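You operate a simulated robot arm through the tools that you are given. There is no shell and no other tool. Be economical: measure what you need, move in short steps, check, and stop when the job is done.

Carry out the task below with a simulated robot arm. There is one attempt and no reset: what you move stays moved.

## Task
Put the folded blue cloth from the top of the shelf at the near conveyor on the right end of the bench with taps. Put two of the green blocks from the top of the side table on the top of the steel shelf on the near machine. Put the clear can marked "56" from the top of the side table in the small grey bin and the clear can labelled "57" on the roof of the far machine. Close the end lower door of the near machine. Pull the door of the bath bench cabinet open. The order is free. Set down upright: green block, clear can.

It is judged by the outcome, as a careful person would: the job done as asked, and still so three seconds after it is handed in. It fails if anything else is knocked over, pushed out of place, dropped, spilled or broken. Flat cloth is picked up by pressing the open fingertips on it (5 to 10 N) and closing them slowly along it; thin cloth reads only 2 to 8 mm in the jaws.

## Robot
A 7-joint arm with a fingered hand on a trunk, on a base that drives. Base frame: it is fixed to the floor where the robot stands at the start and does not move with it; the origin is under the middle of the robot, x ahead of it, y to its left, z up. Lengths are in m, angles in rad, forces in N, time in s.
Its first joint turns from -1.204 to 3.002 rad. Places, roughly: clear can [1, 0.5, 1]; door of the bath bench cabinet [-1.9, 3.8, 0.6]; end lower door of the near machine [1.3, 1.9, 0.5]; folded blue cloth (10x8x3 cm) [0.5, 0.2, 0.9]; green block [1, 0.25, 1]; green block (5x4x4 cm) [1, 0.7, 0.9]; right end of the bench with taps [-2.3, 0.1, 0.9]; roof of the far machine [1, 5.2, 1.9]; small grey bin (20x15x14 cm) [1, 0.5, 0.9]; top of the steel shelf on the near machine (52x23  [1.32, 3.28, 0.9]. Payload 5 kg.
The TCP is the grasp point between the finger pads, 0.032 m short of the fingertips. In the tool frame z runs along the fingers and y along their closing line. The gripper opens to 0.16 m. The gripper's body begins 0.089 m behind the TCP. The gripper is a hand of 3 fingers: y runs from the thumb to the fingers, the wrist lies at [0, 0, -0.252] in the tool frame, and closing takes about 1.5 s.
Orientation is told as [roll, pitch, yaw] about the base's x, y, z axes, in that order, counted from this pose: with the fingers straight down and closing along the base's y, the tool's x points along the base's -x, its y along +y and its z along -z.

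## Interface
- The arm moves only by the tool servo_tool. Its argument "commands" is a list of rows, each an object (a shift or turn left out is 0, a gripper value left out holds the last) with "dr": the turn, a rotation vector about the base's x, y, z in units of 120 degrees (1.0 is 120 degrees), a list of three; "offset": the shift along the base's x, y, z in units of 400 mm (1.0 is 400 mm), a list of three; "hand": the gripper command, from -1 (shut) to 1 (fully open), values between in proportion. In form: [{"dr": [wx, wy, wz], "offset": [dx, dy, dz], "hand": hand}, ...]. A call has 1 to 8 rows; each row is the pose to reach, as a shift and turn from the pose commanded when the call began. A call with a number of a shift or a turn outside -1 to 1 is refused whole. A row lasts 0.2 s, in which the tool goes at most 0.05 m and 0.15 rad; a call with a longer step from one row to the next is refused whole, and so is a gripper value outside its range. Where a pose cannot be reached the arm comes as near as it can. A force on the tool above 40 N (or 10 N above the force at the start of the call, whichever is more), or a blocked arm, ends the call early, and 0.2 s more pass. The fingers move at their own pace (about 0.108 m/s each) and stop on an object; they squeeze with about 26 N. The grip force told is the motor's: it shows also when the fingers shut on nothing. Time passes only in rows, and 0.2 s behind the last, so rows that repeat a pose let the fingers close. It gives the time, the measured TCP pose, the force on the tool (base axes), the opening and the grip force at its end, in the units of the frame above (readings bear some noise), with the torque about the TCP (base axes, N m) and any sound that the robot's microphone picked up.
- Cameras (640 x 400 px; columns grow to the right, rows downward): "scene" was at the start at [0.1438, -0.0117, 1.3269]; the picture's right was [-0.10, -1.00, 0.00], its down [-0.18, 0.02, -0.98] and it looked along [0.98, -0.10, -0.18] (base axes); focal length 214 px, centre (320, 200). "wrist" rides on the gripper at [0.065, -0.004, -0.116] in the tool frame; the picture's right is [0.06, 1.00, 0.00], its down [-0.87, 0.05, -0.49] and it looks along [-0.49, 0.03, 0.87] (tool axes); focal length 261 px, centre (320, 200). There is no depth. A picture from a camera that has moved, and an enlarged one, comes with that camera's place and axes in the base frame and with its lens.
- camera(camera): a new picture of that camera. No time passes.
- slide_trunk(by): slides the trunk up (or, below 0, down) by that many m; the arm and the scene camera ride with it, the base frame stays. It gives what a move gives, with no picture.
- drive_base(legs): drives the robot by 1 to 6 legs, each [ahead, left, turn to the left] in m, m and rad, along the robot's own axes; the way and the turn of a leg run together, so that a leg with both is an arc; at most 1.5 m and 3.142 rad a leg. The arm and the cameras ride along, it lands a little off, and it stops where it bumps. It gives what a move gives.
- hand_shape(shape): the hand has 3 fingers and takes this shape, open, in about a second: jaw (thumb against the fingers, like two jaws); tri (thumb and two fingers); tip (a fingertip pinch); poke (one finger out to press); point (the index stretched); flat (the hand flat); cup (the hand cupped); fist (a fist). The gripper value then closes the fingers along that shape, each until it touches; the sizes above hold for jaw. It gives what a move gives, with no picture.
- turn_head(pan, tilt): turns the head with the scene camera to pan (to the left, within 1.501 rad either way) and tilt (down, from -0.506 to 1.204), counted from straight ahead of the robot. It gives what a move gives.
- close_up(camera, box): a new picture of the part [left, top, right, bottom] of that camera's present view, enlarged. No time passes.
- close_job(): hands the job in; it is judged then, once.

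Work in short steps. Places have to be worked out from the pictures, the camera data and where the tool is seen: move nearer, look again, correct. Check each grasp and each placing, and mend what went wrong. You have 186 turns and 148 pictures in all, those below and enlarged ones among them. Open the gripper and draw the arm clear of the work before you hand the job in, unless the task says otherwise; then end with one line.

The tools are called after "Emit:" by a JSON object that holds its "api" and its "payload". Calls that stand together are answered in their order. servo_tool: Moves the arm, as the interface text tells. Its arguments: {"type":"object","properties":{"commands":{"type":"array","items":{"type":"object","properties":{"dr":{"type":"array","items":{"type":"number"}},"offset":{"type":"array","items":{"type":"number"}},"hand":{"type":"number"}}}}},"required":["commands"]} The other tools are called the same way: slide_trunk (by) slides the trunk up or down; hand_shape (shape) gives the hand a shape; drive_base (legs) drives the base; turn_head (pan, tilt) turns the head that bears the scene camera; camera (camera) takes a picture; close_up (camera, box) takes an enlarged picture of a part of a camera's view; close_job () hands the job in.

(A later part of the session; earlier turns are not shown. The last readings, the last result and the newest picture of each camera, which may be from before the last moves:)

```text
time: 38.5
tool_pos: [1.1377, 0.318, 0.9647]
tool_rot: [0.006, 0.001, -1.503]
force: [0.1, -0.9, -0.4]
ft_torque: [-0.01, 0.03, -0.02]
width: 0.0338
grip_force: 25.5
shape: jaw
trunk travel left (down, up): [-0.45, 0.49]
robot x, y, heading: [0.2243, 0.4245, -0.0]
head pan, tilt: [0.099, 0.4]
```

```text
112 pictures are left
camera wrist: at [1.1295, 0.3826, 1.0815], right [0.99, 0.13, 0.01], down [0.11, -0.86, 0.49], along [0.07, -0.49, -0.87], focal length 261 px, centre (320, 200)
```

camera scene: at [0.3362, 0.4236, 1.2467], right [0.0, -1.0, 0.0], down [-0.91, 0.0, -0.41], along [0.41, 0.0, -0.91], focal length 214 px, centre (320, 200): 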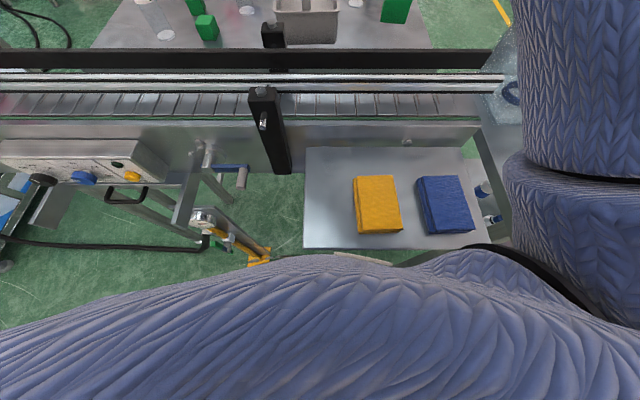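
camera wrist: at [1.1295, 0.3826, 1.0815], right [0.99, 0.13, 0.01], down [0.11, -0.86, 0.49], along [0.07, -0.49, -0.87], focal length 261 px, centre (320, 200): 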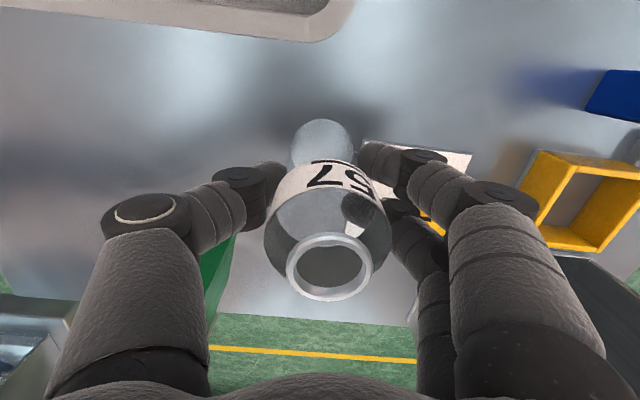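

Can 57 is gripped. I lift it straight up and draw it back toward the robot.

Emit:
{"api": "servo_tool", "payload": {"commands": [{"offset": [0, 0, 0.12]}, {"offset": [0, 0, 0.24]}, {"offset": [0, 0, 0.36]}, {"offset": [-0.06, 0.04, 0.45], "dr": [0, 0, 0.05]}, {"offset": [-0.16, 0.08, 0.5], "dr": [0, 0, 0.1]}, {"offset": [-0.26, 0.12, 0.53], "dr": [0, 0, 0.15]}, {"offset": [-0.37, 0.16, 0.55], "dr": [0, 0, 0.2]}, {"offset": [-0.48, 0.2, 0.57], "dr": [0, 0, 0.25]}]}}

Emit:
{"api": "servo_tool", "payload": {"commands": [{"offset": [-0.1, 0.05, 0.05], "dr": [0, 0, 0.07]}, {"offset": [-0.2, 0.1, 0.1], "dr": [0, 0, 0.14]}, {"offset": [-0.3, 0.15, 0.13], "dr": [0, 0, 0.21]}, {"offset": [-0.4, 0.2, 0.16], "dr": [0, 0, 0.28]}, {"offset": [-0.5, 0.25, 0.19], "dr": [0, 0, 0.35]}, {"offset": [-0.6, 0.3, 0.22], "dr": [0, 0, 0.42]}, {"offset": [-0.68, 0.35, 0.25], "dr": [0, 0, 0.468]}]}}

Emit:
{"api": "turn_head", "payload": {"pan": 1.2, "tilt": 0.3}}

Emit:
{"api": "camera", "payload": {"camera": "scene"}}

```text
time: 40.3
tool_pos: [0.9465, 0.3965, 1.195]
tool_rot: [0.005, 0.002, -0.978]
force: [0.1, 0.9, -0.3]
ft_torque: [0.02, -0.05, 0.01]
width: 0.0335
grip_force: 25.9
shape: jaw
trunk travel left (down, up): [-0.45, 0.49]
robot x, y, heading: [0.2234, 0.425, 0.001]
head pan, tilt: [0.099, 0.4]
```

```text
time: 41.9
tool_pos: [0.6726, 0.5394, 1.294]
tool_rot: [0.006, 0.001, 0.003]
force: [0.5, 0.8, -0.3]
ft_torque: [-0.04, -0.07, 0.0]
width: 0.0333
grip_force: 25.5
shape: jaw
trunk travel left (down, up): [-0.45, 0.49]
robot x, y, heading: [0.2218, 0.4279, 0.002]
head pan, tilt: [0.099, 0.4]
```

```text
time: 43.3
tool_pos: [0.6748, 0.5379, 1.2929]
tool_rot: [0.007, 0.001, 0.0]
force: [-0.5, 0.6, 0.1]
ft_torque: [-0.04, 0.02, -0.03]
width: 0.0335
grip_force: 26.5
shape: jaw
trunk travel left (down, up): [-0.45, 0.49]
robot x, y, heading: [0.2245, 0.4253, 0.002]
head pan, tilt: [1.201, 0.3]
```

```text
111 pictures are left
camera scene: at [0.3101, 0.5103, 1.3159], right [0.93, -0.36, 0.0], down [-0.11, -0.28, -0.96], along [0.34, 0.89, -0.3], focal length 214 px, centre (320, 200)
```

scene: 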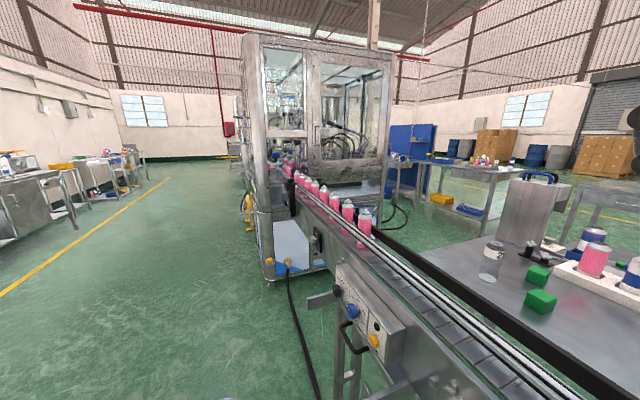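

The aisle at x≈-0.4 is clear. I back out and drive along it toward the machines, facing them.

Emit:
{"api": "drive_base", "payload": {"legs": [[-0.6, 0, 0], [0, 1.3, 0], [0, 1.3, 0]]}}

Emit:
{"api": "turn_head", "payload": {"pan": 0.1, "tilt": 0.2}}

Emit:
{"api": "camera", "payload": {"camera": "scene"}}

Emit:
{"api": "turn_head", "payload": {"pan": 1.1, "tilt": 0.1}}

Emit:
{"api": "camera", "payload": {"camera": "scene"}}

```text
time: 59.0
tool_pos: [0.0526, 3.1385, 1.2927]
tool_rot: [0.007, 0.002, 0.003]
force: [-0.7, 0.0, -0.1]
ft_torque: [-0.02, -0.01, -0.01]
width: 0.0333
grip_force: 26.2
shape: jaw
trunk travel left (down, up): [-0.45, 0.49]
robot x, y, heading: [-0.3964, 3.0222, -0.002]
head pan, tilt: [1.201, 0.3]
```

```text
time: 60.3
tool_pos: [0.0526, 3.1378, 1.2937]
tool_rot: [0.005, 0.002, 0.002]
force: [0.2, 0.0, -0.6]
ft_torque: [0.01, 0.0, 0.01]
width: 0.0334
grip_force: 25.8
shape: jaw
trunk travel left (down, up): [-0.45, 0.49]
robot x, y, heading: [-0.3986, 3.0286, 0.004]
head pan, tilt: [0.099, 0.201]
```

```text
110 pictures are left
camera scene: at [-0.2535, 3.0338, 1.3251], right [0.1, -0.99, 0.0], down [-0.2, -0.02, -0.98], along [0.97, 0.1, -0.2], focal length 214 px, centre (320, 200)
```

scene: 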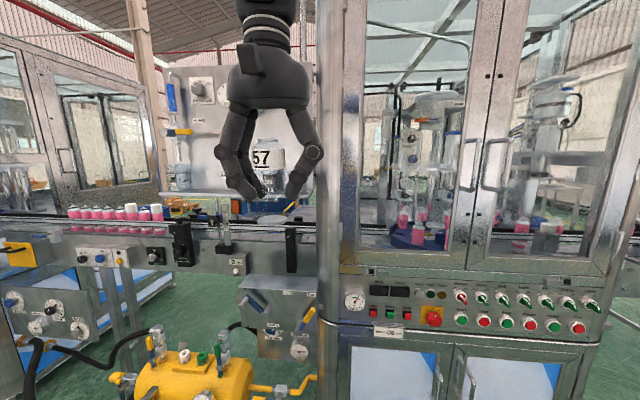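

```text
time: 61.5
tool_pos: [0.0524, 3.1378, 1.2937]
tool_rot: [0.006, 0.001, 0.002]
force: [0.0, -0.5, -0.2]
ft_torque: [-0.03, -0.02, 0.01]
width: 0.0336
grip_force: 26.5
shape: jaw
trunk travel left (down, up): [-0.45, 0.49]
robot x, y, heading: [-0.3977, 3.0274, 0.004]
head pan, tilt: [1.1, 0.099]
```

```text
109 pictures are left
camera scene: at [-0.3046, 3.1063, 1.3345], right [0.89, -0.45, 0.0], down [-0.05, -0.09, -0.99], along [0.45, 0.89, -0.1], focal length 214 px, centre (320, 200)
```

scene: 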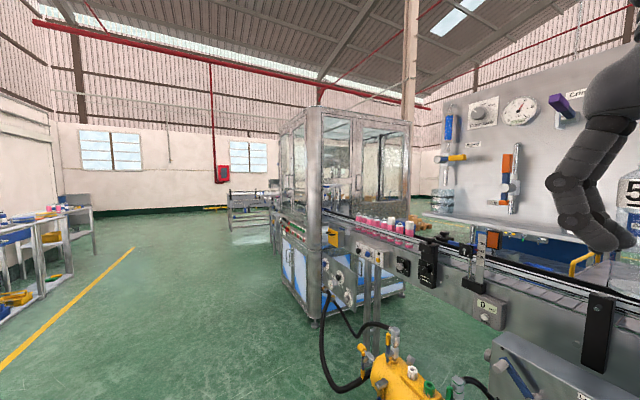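

The far machine's near corner is around (0.46, 4.79) with its roof at z≈1.94. I drive on to y≈5.2 and look at the roof with the trunk raised.

Emit:
{"api": "drive_base", "payload": {"legs": [[0, 1.08, 0], [0, 1.08, 0]]}}

Emit:
{"api": "slide_trunk", "payload": {"by": 0.49}}

Emit:
{"api": "turn_head", "payload": {"pan": 0.0, "tilt": 0.2}}

Emit:
{"api": "camera", "payload": {"camera": "scene"}}

```text
time: 72.2
tool_pos: [0.0601, 5.2986, 1.2953]
tool_rot: [0.005, 0.002, -0.005]
force: [-0.3, -0.1, -0.9]
ft_torque: [-0.01, -0.01, 0.01]
width: 0.0335
grip_force: 25.9
shape: jaw
trunk travel left (down, up): [-0.45, 0.49]
robot x, y, heading: [-0.3926, 5.1894, 0.002]
head pan, tilt: [1.1, 0.099]
```

```text
refused: 0.49 is not a number from -0.4 to 0.4
```

```text
time: 73.6
tool_pos: [0.0593, 5.2986, 1.2934]
tool_rot: [0.004, 0.002, -0.004]
force: [0.2, 0.1, -0.8]
ft_torque: [0.03, -0.01, 0.01]
width: 0.0335
grip_force: 26.4
shape: jaw
trunk travel left (down, up): [-0.45, 0.49]
robot x, y, heading: [-0.3927, 5.1907, -0.001]
head pan, tilt: [0.0, 0.201]
```

```text
108 pictures are left
camera scene: at [-0.246, 5.1868, 1.3252], right [0.0, -1.0, 0.0], down [-0.2, 0.0, -0.98], along [0.98, 0.0, -0.2], focal length 214 px, centre (320, 200)
```

scene: 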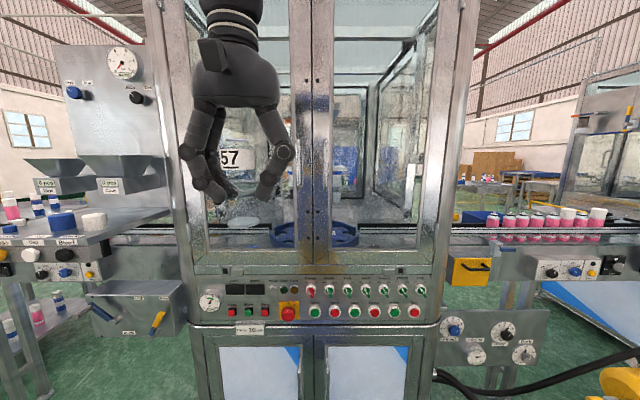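

The robot faces the far machine. I raise the trunk in two steps and view the roof.

Emit:
{"api": "slide_trunk", "payload": {"by": 0.4}}

Emit:
{"api": "slide_trunk", "payload": {"by": 0.085}}

Emit:
{"api": "servo_tool", "payload": {"commands": [{"offset": [0, 0, 0.12]}, {"offset": [0, 0, 0.24]}, {"offset": [0, 0, 0.36]}, {"offset": [0, 0, 0.48]}, {"offset": [0, 0, 0.6]}, {"offset": [0, 0, 0.72]}, {"offset": [0, 0, 0.84]}, {"offset": [0, 0, 0.95]}]}}

Emit:
{"api": "camera", "payload": {"camera": "scene"}}

Emit:
{"api": "camera", "payload": {"camera": "wrist"}}

```text
time: 77.4
tool_pos: [0.0592, 5.2988, 1.6944]
tool_rot: [0.007, 0.003, -0.003]
force: [-0.9, 0.1, -0.4]
ft_torque: [0.0, -0.01, -0.02]
width: 0.0336
grip_force: 26.0
shape: jaw
trunk travel left (down, up): [-0.85, 0.09]
robot x, y, heading: [-0.3862, 5.1913, -0.003]
head pan, tilt: [0.0, 0.201]
```

```text
time: 78.6
tool_pos: [0.0603, 5.2985, 1.779]
tool_rot: [0.005, 0.004, -0.002]
force: [-0.1, -0.1, 0.0]
ft_torque: [-0.01, 0.02, 0.01]
width: 0.0336
grip_force: 26.1
shape: jaw
trunk travel left (down, up): [-0.935, 0.005]
robot x, y, heading: [-0.3881, 5.1901, -0.007]
head pan, tilt: [0.0, 0.201]
```

```text
time: 80.4
tool_pos: [0.0588, 5.2989, 1.8555]
tool_rot: [0.012, 0.001, -0.003]
force: [0.4, 0.1, -0.9]
ft_torque: [0.03, -0.03, -0.03]
width: 0.0335
grip_force: 25.9
shape: jaw
out of reach, approached as far as the arm can: row 2, 3, 4, 5, 6, 7, 8
trunk travel left (down, up): [-0.935, 0.005]
robot x, y, heading: [-0.3906, 5.1902, -0.004]
head pan, tilt: [0.0, 0.201]
```

```text
107 pictures are left
camera scene: at [-0.2461, 5.1869, 1.8102], right [0.0, -1.0, 0.0], down [-0.2, 0.0, -0.98], along [0.98, 0.0, -0.2], focal length 214 px, centre (320, 200)
```

scene: 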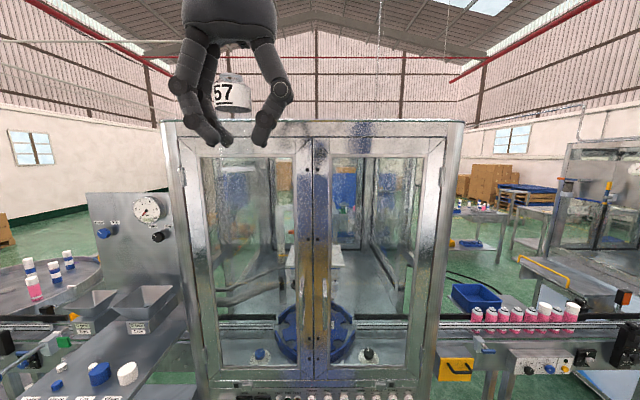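

```text
106 pictures are left
camera wrist: at [-0.0061, 5.295, 1.9723], right [-0.06, 1.0, 0.01], down [0.87, 0.04, 0.49], along [0.49, 0.04, -0.87], focal length 261 px, centre (320, 200)
```

wrist: 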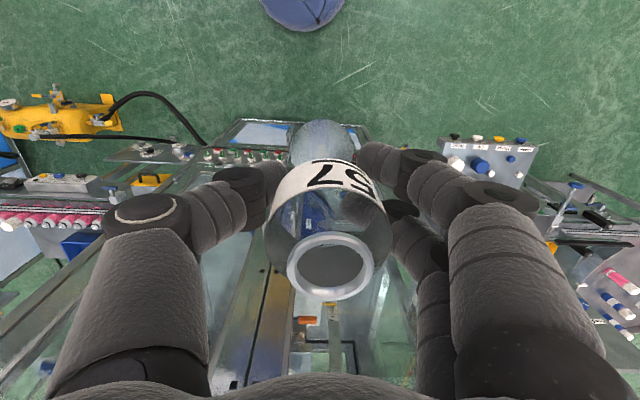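

The can must clear z≈1.92 but the tool stalls at 1.856 here. I test whether further out it rises higher.

Emit:
{"api": "servo_tool", "payload": {"commands": [{"offset": [0.1, 0, 0]}, {"offset": [0.2, 0, 0]}, {"offset": [0.3, 0, 0]}, {"offset": [0.4, 0, 0]}, {"offset": [0.5, 0, 0.06]}, {"offset": [0.55, 0, 0.16]}, {"offset": [0.55, 0, 0.27]}, {"offset": [0.55, 0, 0.39]}]}}

```text
time: 82.2
tool_pos: [0.2628, 5.2978, 1.8831]
tool_rot: [0.005, 0.001, -0.003]
force: [-0.6, 0.2, -1.0]
ft_torque: [0.02, 0.01, 0.0]
width: 0.0332
grip_force: 26.0
shape: jaw
out of reach, approached as far as the arm can: row 6, 7, 8
trunk travel left (down, up): [-0.935, 0.005]
robot x, y, heading: [-0.39, 5.1924, -0.007]
head pan, tilt: [0.0, 0.201]
```

Straight-down is limited to about 1.88. I test whether with the hand pitched forward by 60° the arm gets to z≈2.0; if so, I'll regrasp the can from the side.

Emit:
{"api": "servo_tool", "payload": {"commands": [{"offset": [-0.05, 0, 0], "dr": [0, -0.065, 0]}, {"offset": [-0.1, 0, 0], "dr": [0, -0.13, 0]}, {"offset": [-0.15, 0, 0], "dr": [0, -0.195, 0]}, {"offset": [-0.15, 0, 0.05], "dr": [0, -0.26, 0]}, {"offset": [-0.15, 0, 0.1], "dr": [0, -0.325, 0]}, {"offset": [-0.15, 0, 0.17], "dr": [0, -0.39, 0]}, {"offset": [-0.15, 0, 0.25], "dr": [0, -0.45, 0]}, {"offset": [-0.15, 0, 0.35], "dr": [0, -0.5, 0]}]}}

```text
time: 84.0
tool_pos: [0.2025, 5.295, 2.025]
tool_rot: [0.015, -1.049, -0.011]
force: [-0.5, 0.0, 0.0]
ft_torque: [-0.03, 0.01, 0.0]
width: 0.0329
grip_force: 26.4
shape: jaw
trunk travel left (down, up): [-0.935, 0.005]
robot x, y, heading: [-0.3891, 5.1903, -0.002]
head pan, tilt: [0.0, 0.201]
```

That works: 2.025 at a 60° pitch. I use this pose to view the roof with the wrist camera.

Emit:
{"api": "camera", "payload": {"camera": "wrist"}}

Emit:
{"api": "turn_head", "payload": {"pan": 0.7, "tilt": 0.7}}

Emit:
{"api": "camera", "payload": {"camera": "scene"}}

```text
105 pictures are left
camera wrist: at [0.0684, 5.2908, 2.025], right [-0.03, 1.0, -0.05], down [0.01, 0.05, 1.0], along [1.0, 0.03, -0.01], focal length 261 px, centre (320, 200)
```

wrist: 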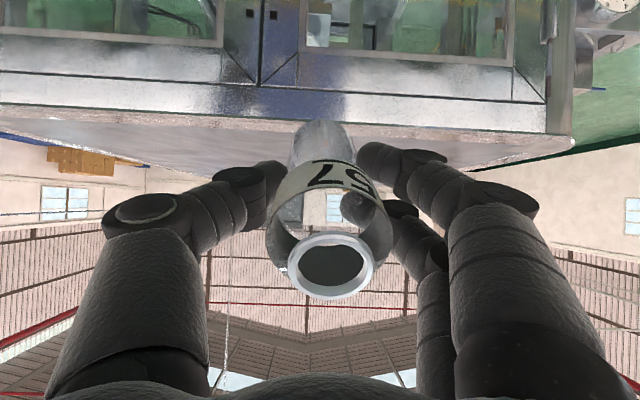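

```text
time: 85.1
tool_pos: [0.2039, 5.2962, 2.023]
tool_rot: [0.013, -1.046, -0.009]
force: [0.4, -0.3, -0.8]
ft_torque: [0.02, 0.01, -0.01]
width: 0.0332
grip_force: 26.4
shape: jaw
trunk travel left (down, up): [-0.935, 0.005]
robot x, y, heading: [-0.389, 5.189, -0.007]
head pan, tilt: [0.7, 0.7]
```

```text
104 pictures are left
camera scene: at [-0.2744, 5.2414, 1.7648], right [0.64, -0.77, 0.0], down [-0.49, -0.41, -0.77], along [0.59, 0.49, -0.64], focal length 214 px, centre (320, 200)
```

scene: 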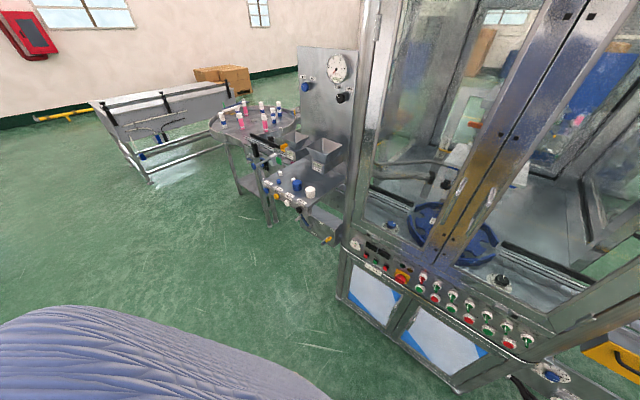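

The roof is a solid flat top at z≈1.90. I bring the tool upright and in, lower the trunk, and turn to the benches on the other side of the aisle to find a surface for the regrasp.

Emit:
{"api": "servo_tool", "payload": {"commands": [{"offset": [0.0, 0, -0.1], "dr": [0, 0.065, 0]}, {"offset": [0.0, 0, -0.18], "dr": [0, 0.13, 0]}, {"offset": [0.0, 0, -0.26], "dr": [0, 0.195, 0]}, {"offset": [-0.03, 0, -0.33], "dr": [0, 0.26, 0]}, {"offset": [-0.1, 0, -0.4], "dr": [0, 0.325, 0]}, {"offset": [-0.18, 0, -0.47], "dr": [0, 0.39, 0]}, {"offset": [-0.27, 0, -0.54], "dr": [0, 0.45, 0]}, {"offset": [-0.36, 0, -0.61], "dr": [0, 0.5, 0]}]}}

Emit:
{"api": "slide_trunk", "payload": {"by": -0.4}}

Emit:
{"api": "drive_base", "payload": {"legs": [[0, 0, 1.571], [0, 0, 1.571]]}}

Emit:
{"api": "turn_head", "payload": {"pan": 0.9, "tilt": 0.25}}

Emit:
{"api": "camera", "payload": {"camera": "scene"}}

```text
time: 86.9
tool_pos: [0.0603, 5.2959, 1.7777]
tool_rot: [0.007, 0.007, -0.002]
force: [0.2, -0.2, -0.3]
ft_torque: [0.01, 0.0, 0.0]
width: 0.0332
grip_force: 25.9
shape: jaw
trunk travel left (down, up): [-0.935, 0.005]
robot x, y, heading: [-0.39, 5.1904, -0.004]
head pan, tilt: [0.7, 0.7]
```

```text
time: 90.7
tool_pos: [0.0593, 5.2963, 1.3783]
tool_rot: [0.005, 0.001, -0.003]
force: [-0.3, 0.2, -1.8]
ft_torque: [0.01, 0.02, 0.01]
width: 0.0333
grip_force: 25.5
shape: jaw
trunk travel left (down, up): [-0.535, 0.405]
robot x, y, heading: [-0.392, 5.1922, -0.004]
head pan, tilt: [0.7, 0.7]
```

```text
time: 98.8
tool_pos: [-0.8409, 5.0847, 1.3775]
tool_rot: [0.007, 0.001, 3.133]
force: [-0.2, 0.4, -0.8]
ft_torque: [-0.02, 0.01, 0.02]
width: 0.033
grip_force: 25.8
shape: jaw
trunk travel left (down, up): [-0.535, 0.405]
robot x, y, heading: [-0.3926, 5.1891, 3.136]
head pan, tilt: [0.7, 0.7]
```

```text
time: 99.7
tool_pos: [-0.8409, 5.0853, 1.3775]
tool_rot: [0.004, 0.002, 3.135]
force: [-0.2, -0.6, -0.3]
ft_torque: [0.03, 0.0, -0.02]
width: 0.033
grip_force: 26.2
shape: jaw
trunk travel left (down, up): [-0.535, 0.405]
robot x, y, heading: [-0.3915, 5.1896, 3.135]
head pan, tilt: [0.901, 0.25]
```

```text
103 pictures are left
camera scene: at [-0.4984, 5.1152, 1.4055], right [-0.78, 0.63, 0.0], down [0.16, 0.19, -0.97], along [-0.61, -0.75, -0.25], focal length 214 px, centre (320, 200)
```

scene: 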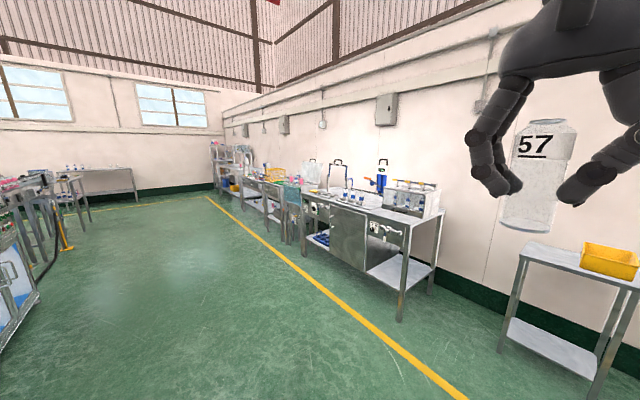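

Right across is a small table with a yellow tray and free space, good for a regrasp. I look at it straight on.

Emit:
{"api": "turn_head", "payload": {"pan": -0.1, "tilt": 0.35}}

Emit:
{"api": "camera", "payload": {"camera": "scene"}}

```text
time: 100.9
tool_pos: [-0.841, 5.0855, 1.3775]
tool_rot: [0.005, 0.002, 3.133]
force: [0.2, 0.4, -0.5]
ft_torque: [0.0, 0.0, -0.04]
width: 0.0329
grip_force: 25.7
shape: jaw
trunk travel left (down, up): [-0.535, 0.405]
robot x, y, heading: [-0.3898, 5.195, 3.135]
head pan, tilt: [-0.099, 0.351]
```

```text
102 pictures are left
camera scene: at [-0.5323, 5.1979, 1.3961], right [0.11, 0.99, 0.0], down [0.34, -0.04, -0.94], along [-0.93, 0.1, -0.34], focal length 214 px, centre (320, 200)
```

scene: 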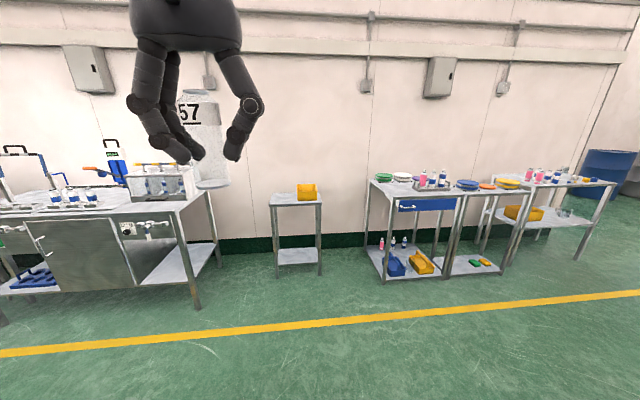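

The small table's front edge is at about x=-2.24, z≈0.75, with its left half (y≈5.0–5.15) free. I drive up to it.

Emit:
{"api": "drive_base", "payload": {"legs": [[1.1, 0, 0]]}}

Emit:
{"api": "camera", "payload": {"camera": "wrist"}}

Emit:
{"api": "turn_head", "payload": {"pan": 0.0, "tilt": 0.7}}

Emit:
{"api": "camera", "payload": {"camera": "scene"}}

```text
time: 106.6
tool_pos: [-1.9437, 5.0892, 1.3773]
tool_rot: [0.005, 0.003, 3.137]
force: [1.0, -0.7, -0.5]
ft_torque: [-0.01, 0.03, -0.01]
width: 0.0331
grip_force: 26.2
shape: jaw
trunk travel left (down, up): [-0.535, 0.405]
robot x, y, heading: [-1.4945, 5.1979, 3.138]
head pan, tilt: [-0.099, 0.351]
```

```text
101 pictures are left
camera wrist: at [-1.8802, 5.0938, 1.4936], right [0.06, -1.0, 0.01], down [-0.87, -0.05, 0.49], along [-0.49, -0.03, -0.87], focal length 261 px, centre (320, 200)
```

wrist: 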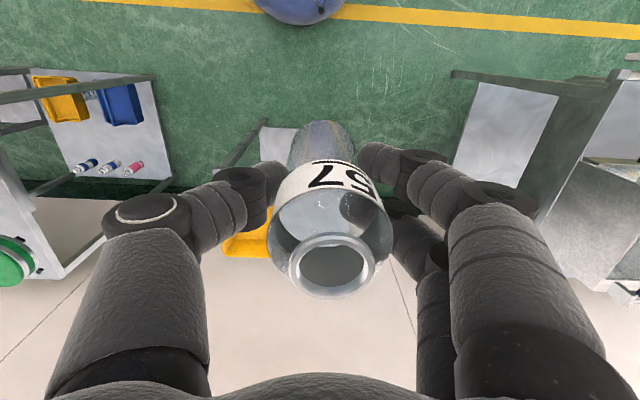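

```text
time: 107.4
tool_pos: [-1.9454, 5.0884, 1.3788]
tool_rot: [0.004, 0.002, 3.14]
force: [-0.2, -0.3, -0.9]
ft_torque: [0.01, -0.04, -0.01]
width: 0.0331
grip_force: 25.9
shape: jaw
trunk travel left (down, up): [-0.535, 0.405]
robot x, y, heading: [-1.4945, 5.1956, 3.14]
head pan, tilt: [0.0, 0.7]
```

```text
100 pictures are left
camera scene: at [-1.6285, 5.1942, 1.3648], right [0.0, 1.0, 0.0], down [0.64, 0.0, -0.77], along [-0.77, 0.0, -0.64], focal length 214 px, centre (320, 200)
```

scene: 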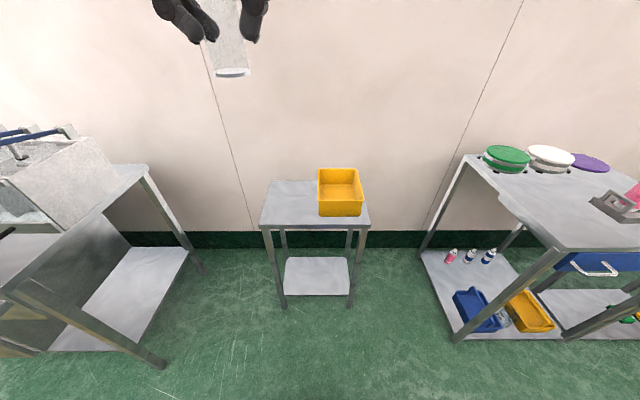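

Table top is z≈0.73 with free area x −2.55…−2.23, y 4.95…5.17. I lower the can toward (-2.30, 5.06).

Emit:
{"api": "servo_tool", "payload": {"commands": [{"offset": [-0.08, -0.01, -0.08]}, {"offset": [-0.16, -0.02, -0.16]}, {"offset": [-0.24, -0.03, -0.24]}, {"offset": [-0.32, -0.035, -0.32]}, {"offset": [-0.4, -0.04, -0.4]}, {"offset": [-0.48, -0.05, -0.48]}, {"offset": [-0.56, -0.06, -0.56]}, {"offset": [-0.64, -0.07, -0.64]}]}}

Emit:
{"api": "servo_tool", "payload": {"commands": [{"offset": [-0.08, 0, -0.08]}, {"offset": [-0.16, 0, -0.16]}, {"offset": [-0.245, 0, -0.25]}, {"offset": [-0.245, 0, -0.35]}, {"offset": [-0.245, 0, -0.45]}, {"offset": [-0.245, 0, -0.54]}, {"offset": [-0.245, 0, -0.62]}]}}

Emit:
{"api": "camera", "payload": {"camera": "wrist"}}

Emit:
{"api": "close_up", "payload": {"camera": "scene", "box": [230, 100, 390, 240]}}

```text
time: 109.2
tool_pos: [-2.2022, 5.061, 1.119]
tool_rot: [0.006, 0.004, 3.138]
force: [0.1, -0.3, -0.5]
ft_torque: [0.0, -0.03, -0.01]
width: 0.0329
grip_force: 25.8
shape: jaw
trunk travel left (down, up): [-0.535, 0.405]
robot x, y, heading: [-1.4938, 5.1976, 3.132]
head pan, tilt: [0.0, 0.7]
```

```text
time: 110.8
tool_pos: [-2.299, 5.0622, 0.8726]
tool_rot: [0.007, 0.004, 3.137]
force: [-0.8, 0.5, -0.4]
ft_torque: [0.02, -0.01, -0.01]
width: 0.0329
grip_force: 26.4
shape: jaw
trunk travel left (down, up): [-0.535, 0.405]
robot x, y, heading: [-1.4937, 5.1949, 3.138]
head pan, tilt: [0.0, 0.7]
```

```text
99 pictures are left
camera wrist: at [-2.2341, 5.066, 0.9887], right [0.06, -1.0, 0.01], down [-0.87, -0.05, 0.49], along [-0.49, -0.03, -0.87], focal length 261 px, centre (320, 200)
```

wrist: 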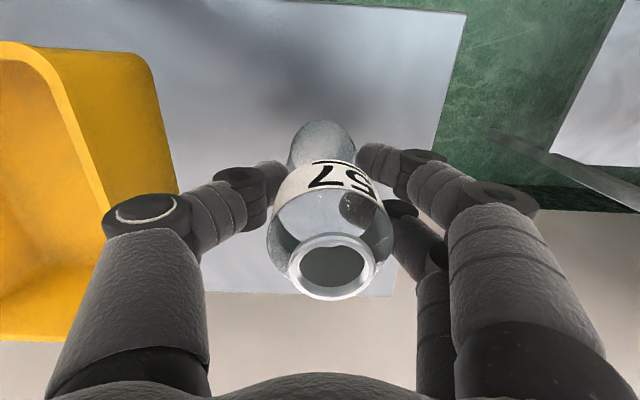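

```text
2.86 times, centred on (310, 170) of scene
camera zoom: at [-1.6296, 5.1942, 1.3647], right [0.0, 1.0, 0.0], down [0.64, 0.0, -0.76], along [-0.76, 0.0, -0.64], focal length 613 px, centre (349, 286)
```

zoom: 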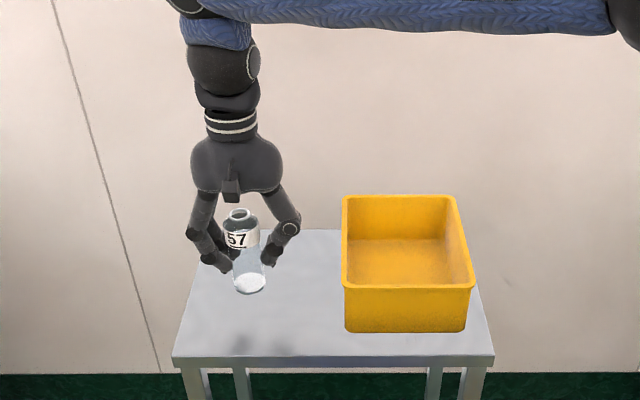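

Over free surface. I lower in small steps until contact is felt.

Emit:
{"api": "servo_tool", "payload": {"commands": [{"offset": [0, 0, -0.06]}, {"offset": [0, 0, -0.11]}, {"offset": [0, 0, -0.135]}, {"offset": [0, 0, -0.15]}]}}

Emit:
{"api": "close_up", "payload": {"camera": "scene", "box": [260, 140, 330, 200]}}

```text
time: 111.8
tool_pos: [-2.3001, 5.0597, 0.823]
tool_rot: [0.011, -0.007, 3.137]
force: [2.9, 1.6, 26.0]
ft_torque: [-0.02, -0.13, -0.01]
width: 0.0359
grip_force: 26.2
shape: jaw
trunk travel left (down, up): [-0.535, 0.405]
robot x, y, heading: [-1.4942, 5.198, 3.138]
head pan, tilt: [0.0, 0.7]
stopped in row 4: the force on the tool passed its limit at 46 N (the readings are from after the stop); the commanded pose is now the measured one
```

```text
6.67 times, centred on (295, 170) of scene
camera zoom: at [-1.6267, 5.1947, 1.3652], right [0.0, 1.0, 0.0], down [0.64, 0.0, -0.77], along [-0.77, 0.0, -0.64], focal length 1430 px, centre (487, 400)
```

zoom: 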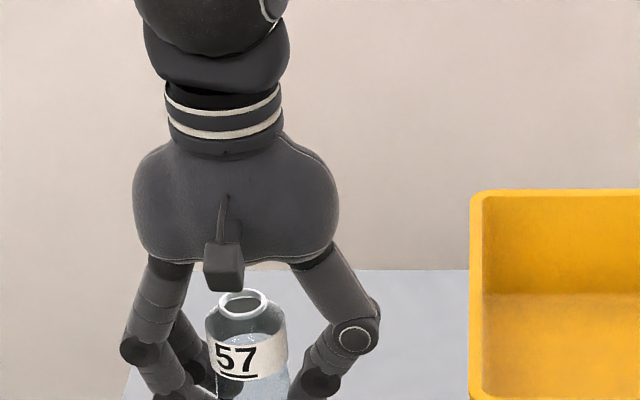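

Contact at TCP z=0.823, so the table top is ≈0.75. I release and rise straight up.

Emit:
{"api": "servo_tool", "payload": {"commands": [{"offset": [0, 0, 0.005], "hand": -0.4}, {"offset": [0, 0, 0.005], "hand": 0.0}, {"offset": [0, 0, 0.005], "hand": 0.2}, {"offset": [0, 0, 0.005], "hand": 0.2}, {"offset": [0, 0, 0.1]}, {"offset": [0, 0, 0.2]}, {"offset": [0, 0, 0.31]}, {"offset": [0, 0, 0.42]}]}}

Emit:
{"api": "servo_tool", "payload": {"commands": [{"offset": [0.08, 0, 0.03], "dr": [0, 0.065, 0]}, {"offset": [0.18, 0, 0.03], "dr": [0, 0.13, 0]}, {"offset": [0.28, 0, 0.03], "dr": [0, 0.195, 0]}, {"offset": [0.38, 0, 0.0], "dr": [0, 0.26, 0]}, {"offset": [0.48, 0, -0.05], "dr": [0, 0.325, 0]}, {"offset": [0.52, 0, -0.1], "dr": [0, 0.39, 0]}, {"offset": [0.52, 0, -0.17], "dr": [0, 0.45, 0]}, {"offset": [0.52, 0, -0.25], "dr": [0, 0.5, 0]}]}}

Emit:
{"api": "camera", "payload": {"camera": "wrist"}}

Emit:
{"api": "camera", "payload": {"camera": "scene"}}

```text
time: 113.6
tool_pos: [-2.2979, 5.0605, 0.9874]
tool_rot: [0.01, -0.003, 3.137]
force: [0.1, 1.0, 0.6]
ft_torque: [0.0, 0.03, -0.03]
width: 0.0953
grip_force: 0.1
shape: jaw
trunk travel left (down, up): [-0.535, 0.405]
robot x, y, heading: [-1.4916, 5.1957, 3.141]
head pan, tilt: [0.0, 0.7]
```

```text
time: 115.4
tool_pos: [-2.1099, 5.0706, 0.8987]
tool_rot: [0.07, -1.039, 3.065]
force: [-1.0, 0.7, 0.1]
ft_torque: [-0.02, -0.01, 0.06]
width: 0.0957
grip_force: 0.1
shape: jaw
out of reach, approached as far as the arm can: row 8
trunk travel left (down, up): [-0.535, 0.405]
robot x, y, heading: [-1.4945, 5.1937, 3.135]
head pan, tilt: [0.0, 0.7]
```

```text
96 pictures are left
camera wrist: at [-1.9768, 5.0729, 0.9024], right [0.02, -1.0, -0.02], down [-0.02, -0.02, 1.0], along [-1.0, -0.02, -0.02], focal length 261 px, centre (320, 200)
```

wrist: 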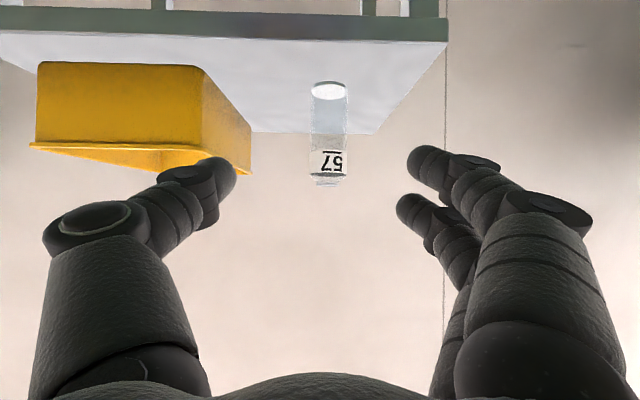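

```text
95 pictures are left
camera scene: at [-1.6294, 5.1953, 1.3649], right [0.0, 1.0, 0.0], down [0.64, 0.0, -0.76], along [-0.76, 0.0, -0.64], focal length 214 px, centre (320, 200)
```

scene: 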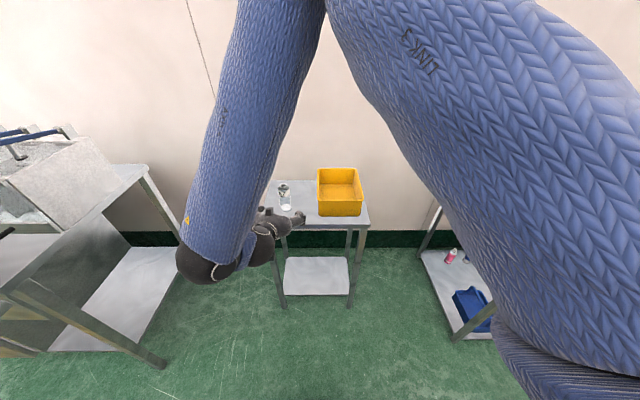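

The can stands upright ahead at y≈5.056. I bring the pitched hand down to z≈0.815 and then forward so the fingers straddle it.

Emit:
{"api": "servo_tool", "payload": {"commands": [{"offset": [-0.05, -0.015, -0.05], "dr": [0.007, 0, 0.005]}, {"offset": [-0.1, -0.03, -0.11], "dr": [0.0145, 0, 0.0095]}, {"offset": [-0.15, -0.035, -0.17], "dr": [0.0145, 0, 0.0095]}, {"offset": [-0.2, -0.035, -0.205], "dr": [0.0145, 0, 0.0095]}, {"offset": [-0.25, -0.035, -0.205], "dr": [0.0145, 0, 0.0095]}]}}

Emit:
{"api": "camera", "payload": {"camera": "wrist"}}

Emit:
{"api": "close_up", "payload": {"camera": "scene", "box": [240, 160, 380, 240]}}

```text
time: 116.6
tool_pos: [-2.2006, 5.0501, 0.8089]
tool_rot: [-0.044, -1.047, -3.076]
force: [-0.8, -0.4, -0.8]
ft_torque: [-0.01, -0.01, 0.0]
width: 0.0956
grip_force: 0.0
shape: jaw
trunk travel left (down, up): [-0.535, 0.405]
robot x, y, heading: [-1.4888, 5.1957, 3.136]
head pan, tilt: [0.0, 0.7]
```

```text
94 pictures are left
camera wrist: at [-2.0691, 5.0574, 0.8119], right [0.06, -1.0, -0.08], down [-0.01, -0.08, 1.0], along [-1.0, -0.06, -0.01], focal length 261 px, centre (320, 200)
```

wrist: 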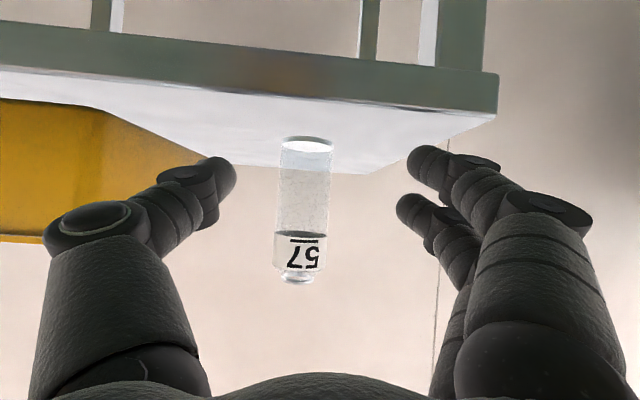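

```text
4.57 times, centred on (310, 200) of scene
camera zoom: at [-1.6291, 5.1945, 1.3647], right [0.0, 1.0, 0.0], down [0.64, 0.0, -0.76], along [-0.76, 0.0, -0.64], focal length 980 px, centre (366, 200)
```

zoom: 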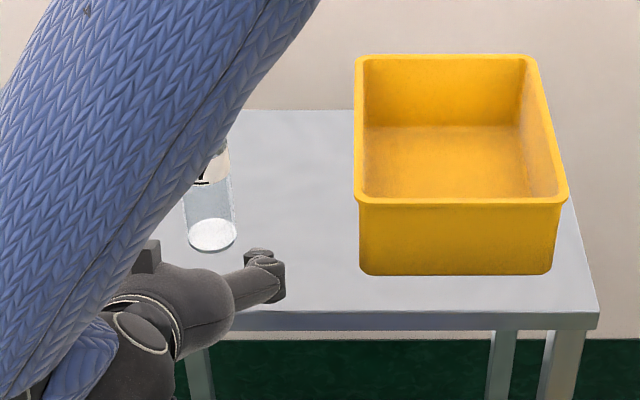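

The hand is rolled about 4.5°; I undo that, centre on y=5.057, then advance 0.10 m to straddle the can.

Emit:
{"api": "servo_tool", "payload": {"commands": [{"offset": [0, 0.017, 0.01], "dr": [-0.038, 0, 0]}, {"offset": [-0.1, 0.017, 0.01], "dr": [-0.038, 0, 0]}, {"offset": [-0.18, 0.017, 0.01], "dr": [-0.038, 0, 0]}, {"offset": [-0.245, 0.017, 0.01], "dr": [-0.038, 0, 0]}]}}

Emit:
{"api": "camera", "payload": {"camera": "wrist"}}

```text
time: 117.6
tool_pos: [-2.3009, 5.0569, 0.8146]
tool_rot: [0.115, -1.046, 3.067]
force: [-0.6, 0.2, 0.1]
ft_torque: [0.0, 0.02, 0.0]
width: 0.0957
grip_force: 0.1
shape: jaw
trunk travel left (down, up): [-0.535, 0.405]
robot x, y, heading: [-1.4957, 5.196, 3.139]
head pan, tilt: [0.0, 0.7]
```

```text
92 pictures are left
camera wrist: at [-2.168, 5.0644, 0.8164], right [0.06, -1.0, 0.0], down [-0.01, 0.0, 1.0], along [-1.0, -0.06, -0.01], focal length 261 px, centre (320, 200)
```

wrist: 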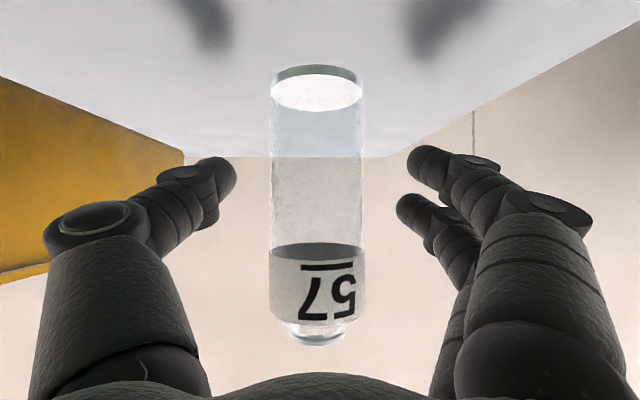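

Well centred and upright. I close the hand.

Emit:
{"api": "servo_tool", "payload": {"commands": [{"hand": -1}, {"hand": -1}, {"hand": -1}, {"hand": -1}, {"hand": -1}, {"hand": -1}]}}

Emit:
{"api": "servo_tool", "payload": {"commands": [{"offset": [0, 0, 0.06]}, {"offset": [0, 0, 0.15]}, {"offset": [0.03, 0, 0.25]}, {"offset": [0.1, 0, 0.36]}, {"offset": [0.17, 0, 0.46]}, {"offset": [0.25, 0, 0.55]}]}}

Emit:
{"api": "camera", "payload": {"camera": "wrist"}}

```text
time: 119.0
tool_pos: [-2.2999, 5.0558, 0.8165]
tool_rot: [0.117, -1.046, 3.067]
force: [-0.3, 0.3, -0.7]
ft_torque: [0.0, 0.02, 0.03]
width: 0.0109
grip_force: 25.7
shape: jaw
trunk travel left (down, up): [-0.535, 0.405]
robot x, y, heading: [-1.495, 5.1955, 3.141]
head pan, tilt: [0.0, 0.7]
```

```text
refused: row 4 steps farther than a row can; nothing moved
```

```text
91 pictures are left
camera wrist: at [-2.1671, 5.0636, 0.8171], right [0.06, -1.0, 0.0], down [-0.01, 0.0, 1.0], along [-1.0, -0.06, -0.01], focal length 261 px, centre (320, 200)
```

wrist: 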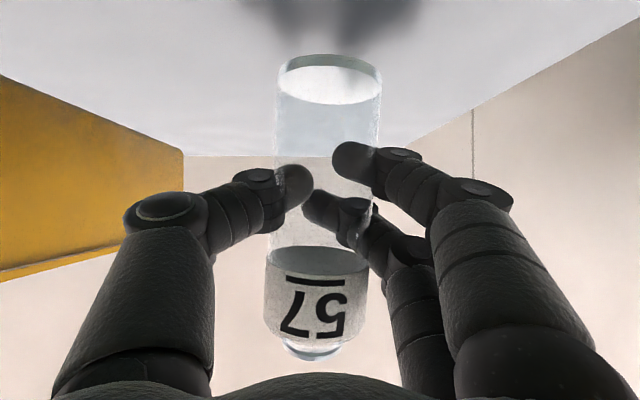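

The fingers closed to only 0.011, curling behind the can and pulling it. I reopen to see where the can stands.

Emit:
{"api": "servo_tool", "payload": {"commands": [{"hand": -0.6}, {"hand": -0.3}, {"hand": 0.0}, {"hand": 0.1}, {"hand": 0.1}]}}

Emit:
{"api": "camera", "payload": {"camera": "wrist"}}

```text
time: 120.2
tool_pos: [-2.3002, 5.0569, 0.8163]
tool_rot: [0.115, -1.048, 3.069]
force: [0.6, 0.4, 1.1]
ft_torque: [-0.04, 0.02, 0.01]
width: 0.0873
grip_force: 0.0
shape: jaw
trunk travel left (down, up): [-0.535, 0.405]
robot x, y, heading: [-1.4909, 5.1945, 3.138]
head pan, tilt: [0.0, 0.7]
```

```text
90 pictures are left
camera wrist: at [-2.167, 5.0637, 0.8171], right [0.06, -1.0, 0.0], down [-0.01, 0.0, 1.0], along [-1.0, -0.06, -0.01], focal length 261 px, centre (320, 200)
```

wrist: 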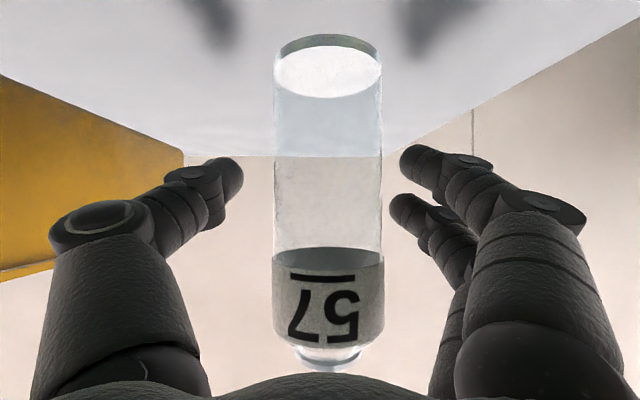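

The can is upright at x≈-2.278, y≈5.054. I draw the hand back 4 cm so the fingertip pads meet the can's widest part, then close again.

Emit:
{"api": "servo_tool", "payload": {"commands": [{"offset": [0.05, -0.007, 0]}, {"offset": [0.095, -0.007, 0]}, {"offset": [0.095, -0.007, 0]}]}}

Emit:
{"api": "servo_tool", "payload": {"commands": [{"hand": -0.3}, {"hand": -0.6}, {"hand": -1}, {"hand": -1}, {"hand": -1}, {"hand": -1}]}}

Emit:
{"api": "camera", "payload": {"camera": "wrist"}}

```text
time: 121.0
tool_pos: [-2.2601, 5.0537, 0.8149]
tool_rot: [0.114, -1.047, 3.068]
force: [-0.5, 0.1, 0.5]
ft_torque: [-0.01, 0.03, 0.01]
width: 0.0874
grip_force: 0.1
shape: jaw
trunk travel left (down, up): [-0.535, 0.405]
robot x, y, heading: [-1.4975, 5.1966, 3.137]
head pan, tilt: [0.0, 0.7]
```

```text
time: 122.4
tool_pos: [-2.2617, 5.0531, 0.8163]
tool_rot: [0.114, -1.047, 3.068]
force: [0.1, 0.0, -0.3]
ft_torque: [-0.01, -0.02, 0.01]
width: 0.0374
grip_force: 26.4
shape: jaw
trunk travel left (down, up): [-0.535, 0.405]
robot x, y, heading: [-1.4925, 5.1933, 3.136]
head pan, tilt: [0.0, 0.7]
```

```text
89 pictures are left
camera wrist: at [-2.1282, 5.0609, 0.8168], right [0.06, -1.0, 0.0], down [-0.01, 0.0, 1.0], along [-1.0, -0.06, -0.01], focal length 261 px, centre (320, 200)
```

wrist: 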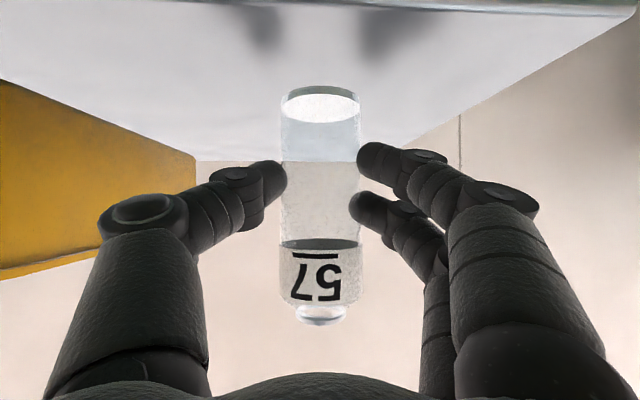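

Now it is a proper pinch with the can upright. I lift and draw back.

Emit:
{"api": "servo_tool", "payload": {"commands": [{"offset": [0, 0, 0.06]}, {"offset": [0, 0, 0.15]}, {"offset": [0.02, 0, 0.25]}, {"offset": [0.08, 0, 0.34]}, {"offset": [0.15, 0, 0.43]}, {"offset": [0.22, 0, 0.52]}, {"offset": [0.29, 0, 0.61]}, {"offset": [0.36, 0, 0.7]}]}}

Emit:
{"api": "camera", "payload": {"camera": "wrist"}}

```text
time: 124.2
tool_pos: [-2.1164, 5.0542, 1.0962]
tool_rot: [0.116, -1.049, 3.068]
force: [0.4, 0.6, -0.5]
ft_torque: [-0.04, 0.0, 0.03]
width: 0.037
grip_force: 25.4
shape: jaw
trunk travel left (down, up): [-0.535, 0.405]
robot x, y, heading: [-1.4928, 5.1957, 3.137]
head pan, tilt: [0.0, 0.7]
```

```text
88 pictures are left
camera wrist: at [-1.9829, 5.0621, 1.097], right [0.06, -1.0, 0.0], down [0.0, 0.0, 1.0], along [-1.0, -0.06, 0.0], focal length 261 px, centre (320, 200)
```

wrist: 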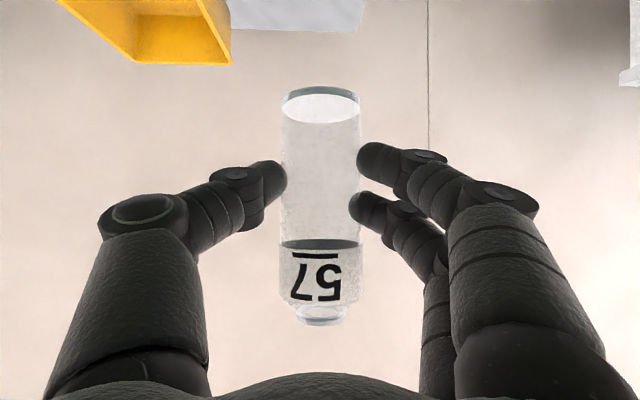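

Solid. I back away 0.95, turn to face the far machine, and raise the trunk.

Emit:
{"api": "drive_base", "payload": {"legs": [[-0.9, 0, 0], [0, 0, -1.571], [0, 0, -1.571]]}}

Emit:
{"api": "slide_trunk", "payload": {"by": 0.4}}

Emit:
{"api": "servo_tool", "payload": {"commands": [{"offset": [0, 0, 0.1]}, {"offset": [0, 0, 0.2]}, {"offset": [0, 0, 0.3]}, {"offset": [0, 0, 0.4]}, {"offset": [0, 0, 0.5]}, {"offset": [0, 0, 0.62]}, {"offset": [0, 0, 0.74]}, {"offset": [0, 0, 0.86]}]}}

Emit:
{"api": "servo_tool", "payload": {"commands": [{"offset": [0, 0, 0.1]}, {"offset": [0, 0, 0.2]}, {"offset": [0, 0, 0.3]}, {"offset": [0, 0, 0.4]}]}}

Emit:
{"api": "camera", "payload": {"camera": "wrist"}}

```text
time: 136.7
tool_pos: [0.0431, 5.3178, 1.095]
tool_rot: [0.116, -1.048, -0.099]
force: [0.5, -0.2, -0.3]
ft_torque: [0.0, 0.04, -0.03]
width: 0.0369
grip_force: 25.9
shape: jaw
trunk travel left (down, up): [-0.535, 0.405]
robot x, y, heading: [-0.5799, 5.1931, -0.026]
head pan, tilt: [0.0, 0.7]
```

```text
time: 140.5
tool_pos: [0.0432, 5.3194, 1.4951]
tool_rot: [0.113, -1.048, -0.098]
force: [0.4, -1.0, -0.6]
ft_torque: [0.02, 0.04, 0.0]
width: 0.0368
grip_force: 25.7
shape: jaw
trunk travel left (down, up): [-0.935, 0.005]
robot x, y, heading: [-0.5806, 5.1918, -0.032]
head pan, tilt: [0.0, 0.7]
```

```text
time: 142.3
tool_pos: [0.0412, 5.3172, 1.8399]
tool_rot: [0.116, -1.051, -0.096]
force: [0.4, -0.1, -0.4]
ft_torque: [-0.01, -0.02, -0.01]
width: 0.037
grip_force: 26.1
shape: jaw
trunk travel left (down, up): [-0.935, 0.005]
robot x, y, heading: [-0.5825, 5.1939, -0.027]
head pan, tilt: [0.0, 0.7]
```

```text
time: 143.3
tool_pos: [0.0402, 5.3189, 1.9995]
tool_rot: [0.115, -1.049, -0.099]
force: [-0.1, -0.6, 0.1]
ft_torque: [-0.01, 0.01, -0.01]
width: 0.037
grip_force: 26.4
shape: jaw
trunk travel left (down, up): [-0.935, 0.005]
robot x, y, heading: [-0.5819, 5.1936, -0.029]
head pan, tilt: [0.0, 0.7]
```

```text
87 pictures are left
camera wrist: at [-0.092, 5.3146, 2.0], right [-0.03, 1.0, 0.0], down [0.0, 0.0, 1.0], along [1.0, 0.03, 0.0], focal length 261 px, centre (320, 200)
```

wrist: 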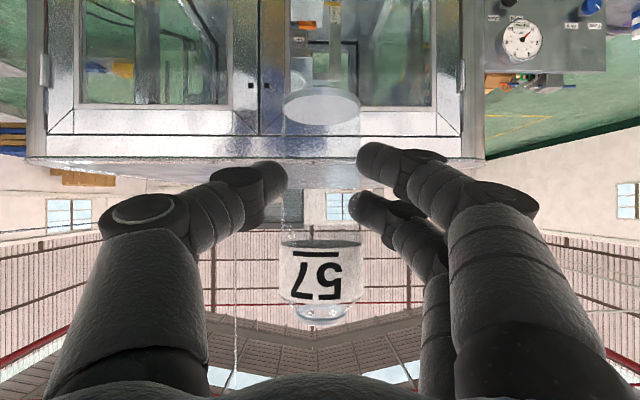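

The roof's near edge appears at z≈1.92; the can's base is at ≈1.934. I raise 4 cm and check the arm's shape from the head camera.

Emit:
{"api": "servo_tool", "payload": {"commands": [{"offset": [0, 0, 0.05]}, {"offset": [0, 0, 0.1]}, {"offset": [0, 0, 0.1]}]}}

Emit:
{"api": "turn_head", "payload": {"pan": 0.1, "tilt": 0.0}}

Emit:
{"api": "camera", "payload": {"camera": "scene"}}

```text
time: 144.1
tool_pos: [0.0442, 5.3176, 2.0375]
tool_rot: [0.116, -1.047, -0.099]
force: [-0.2, 0.1, 0.0]
ft_torque: [0.03, 0.01, 0.01]
width: 0.0369
grip_force: 25.5
shape: jaw
trunk travel left (down, up): [-0.935, 0.005]
robot x, y, heading: [-0.5804, 5.1939, -0.026]
head pan, tilt: [0.0, 0.7]
```

```text
time: 145.2
tool_pos: [0.0433, 5.3186, 2.0394]
tool_rot: [0.115, -1.046, -0.098]
force: [-0.8, 0.5, -0.5]
ft_torque: [0.0, -0.01, -0.03]
width: 0.0369
grip_force: 26.5
shape: jaw
trunk travel left (down, up): [-0.935, 0.005]
robot x, y, heading: [-0.5824, 5.1903, -0.025]
head pan, tilt: [0.099, 0.0]
```

```text
86 pictures are left
camera scene: at [-0.4412, 5.194, 1.8285], right [0.07, -1.0, 0.0], down [0.0, 0.0, -1.0], along [1.0, 0.07, 0.0], focal length 214 px, centre (320, 200)
```

scene: 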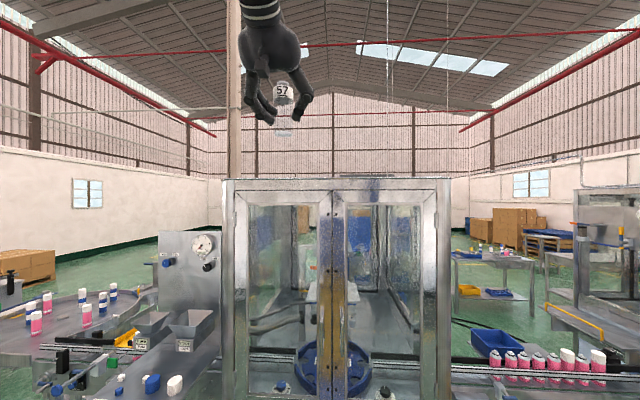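

Roof edge at z≈1.91; the can's base is ≈1.97, and nothing blocks. I drive ahead 0.52 to bring the can over the roof.

Emit:
{"api": "drive_base", "payload": {"legs": [[0.4, 0, 0]]}}

Emit:
{"api": "camera", "payload": {"camera": "wrist"}}

Emit:
{"api": "camera", "payload": {"camera": "scene"}}

```text
time: 147.7
tool_pos: [0.4427, 5.308, 2.0402]
tool_rot: [0.114, -1.05, -0.097]
force: [-0.6, 0.6, 0.2]
ft_torque: [0.0, -0.05, 0.05]
width: 0.0369
grip_force: 25.6
shape: jaw
trunk travel left (down, up): [-0.935, 0.005]
robot x, y, heading: [-0.18, 5.1796, -0.019]
head pan, tilt: [0.099, 0.0]
```

```text
85 pictures are left
camera wrist: at [0.3108, 5.3041, 2.04], right [-0.03, 1.0, 0.0], down [0.0, 0.0, 1.0], along [1.0, 0.03, 0.0], focal length 261 px, centre (320, 200)
```

wrist: 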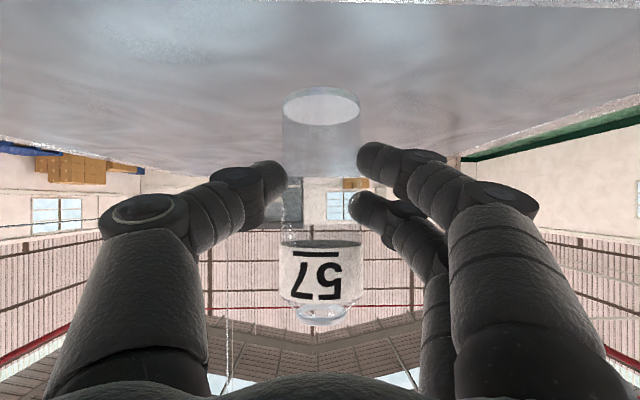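

```text
84 pictures are left
camera scene: at [-0.0406, 5.1833, 1.8287], right [0.07, -1.0, 0.0], down [0.0, 0.0, -1.0], along [1.0, 0.07, 0.0], focal length 214 px, centre (320, 200)
```

scene: 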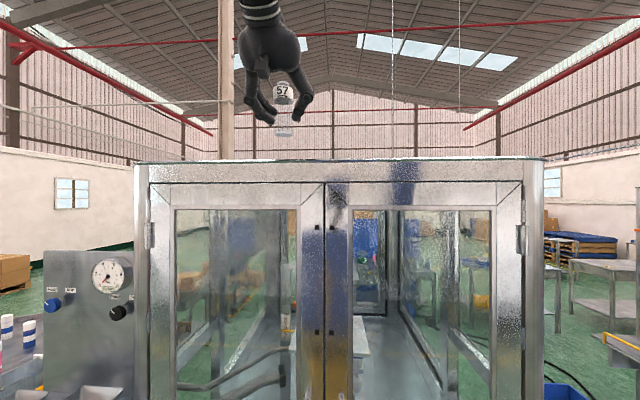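

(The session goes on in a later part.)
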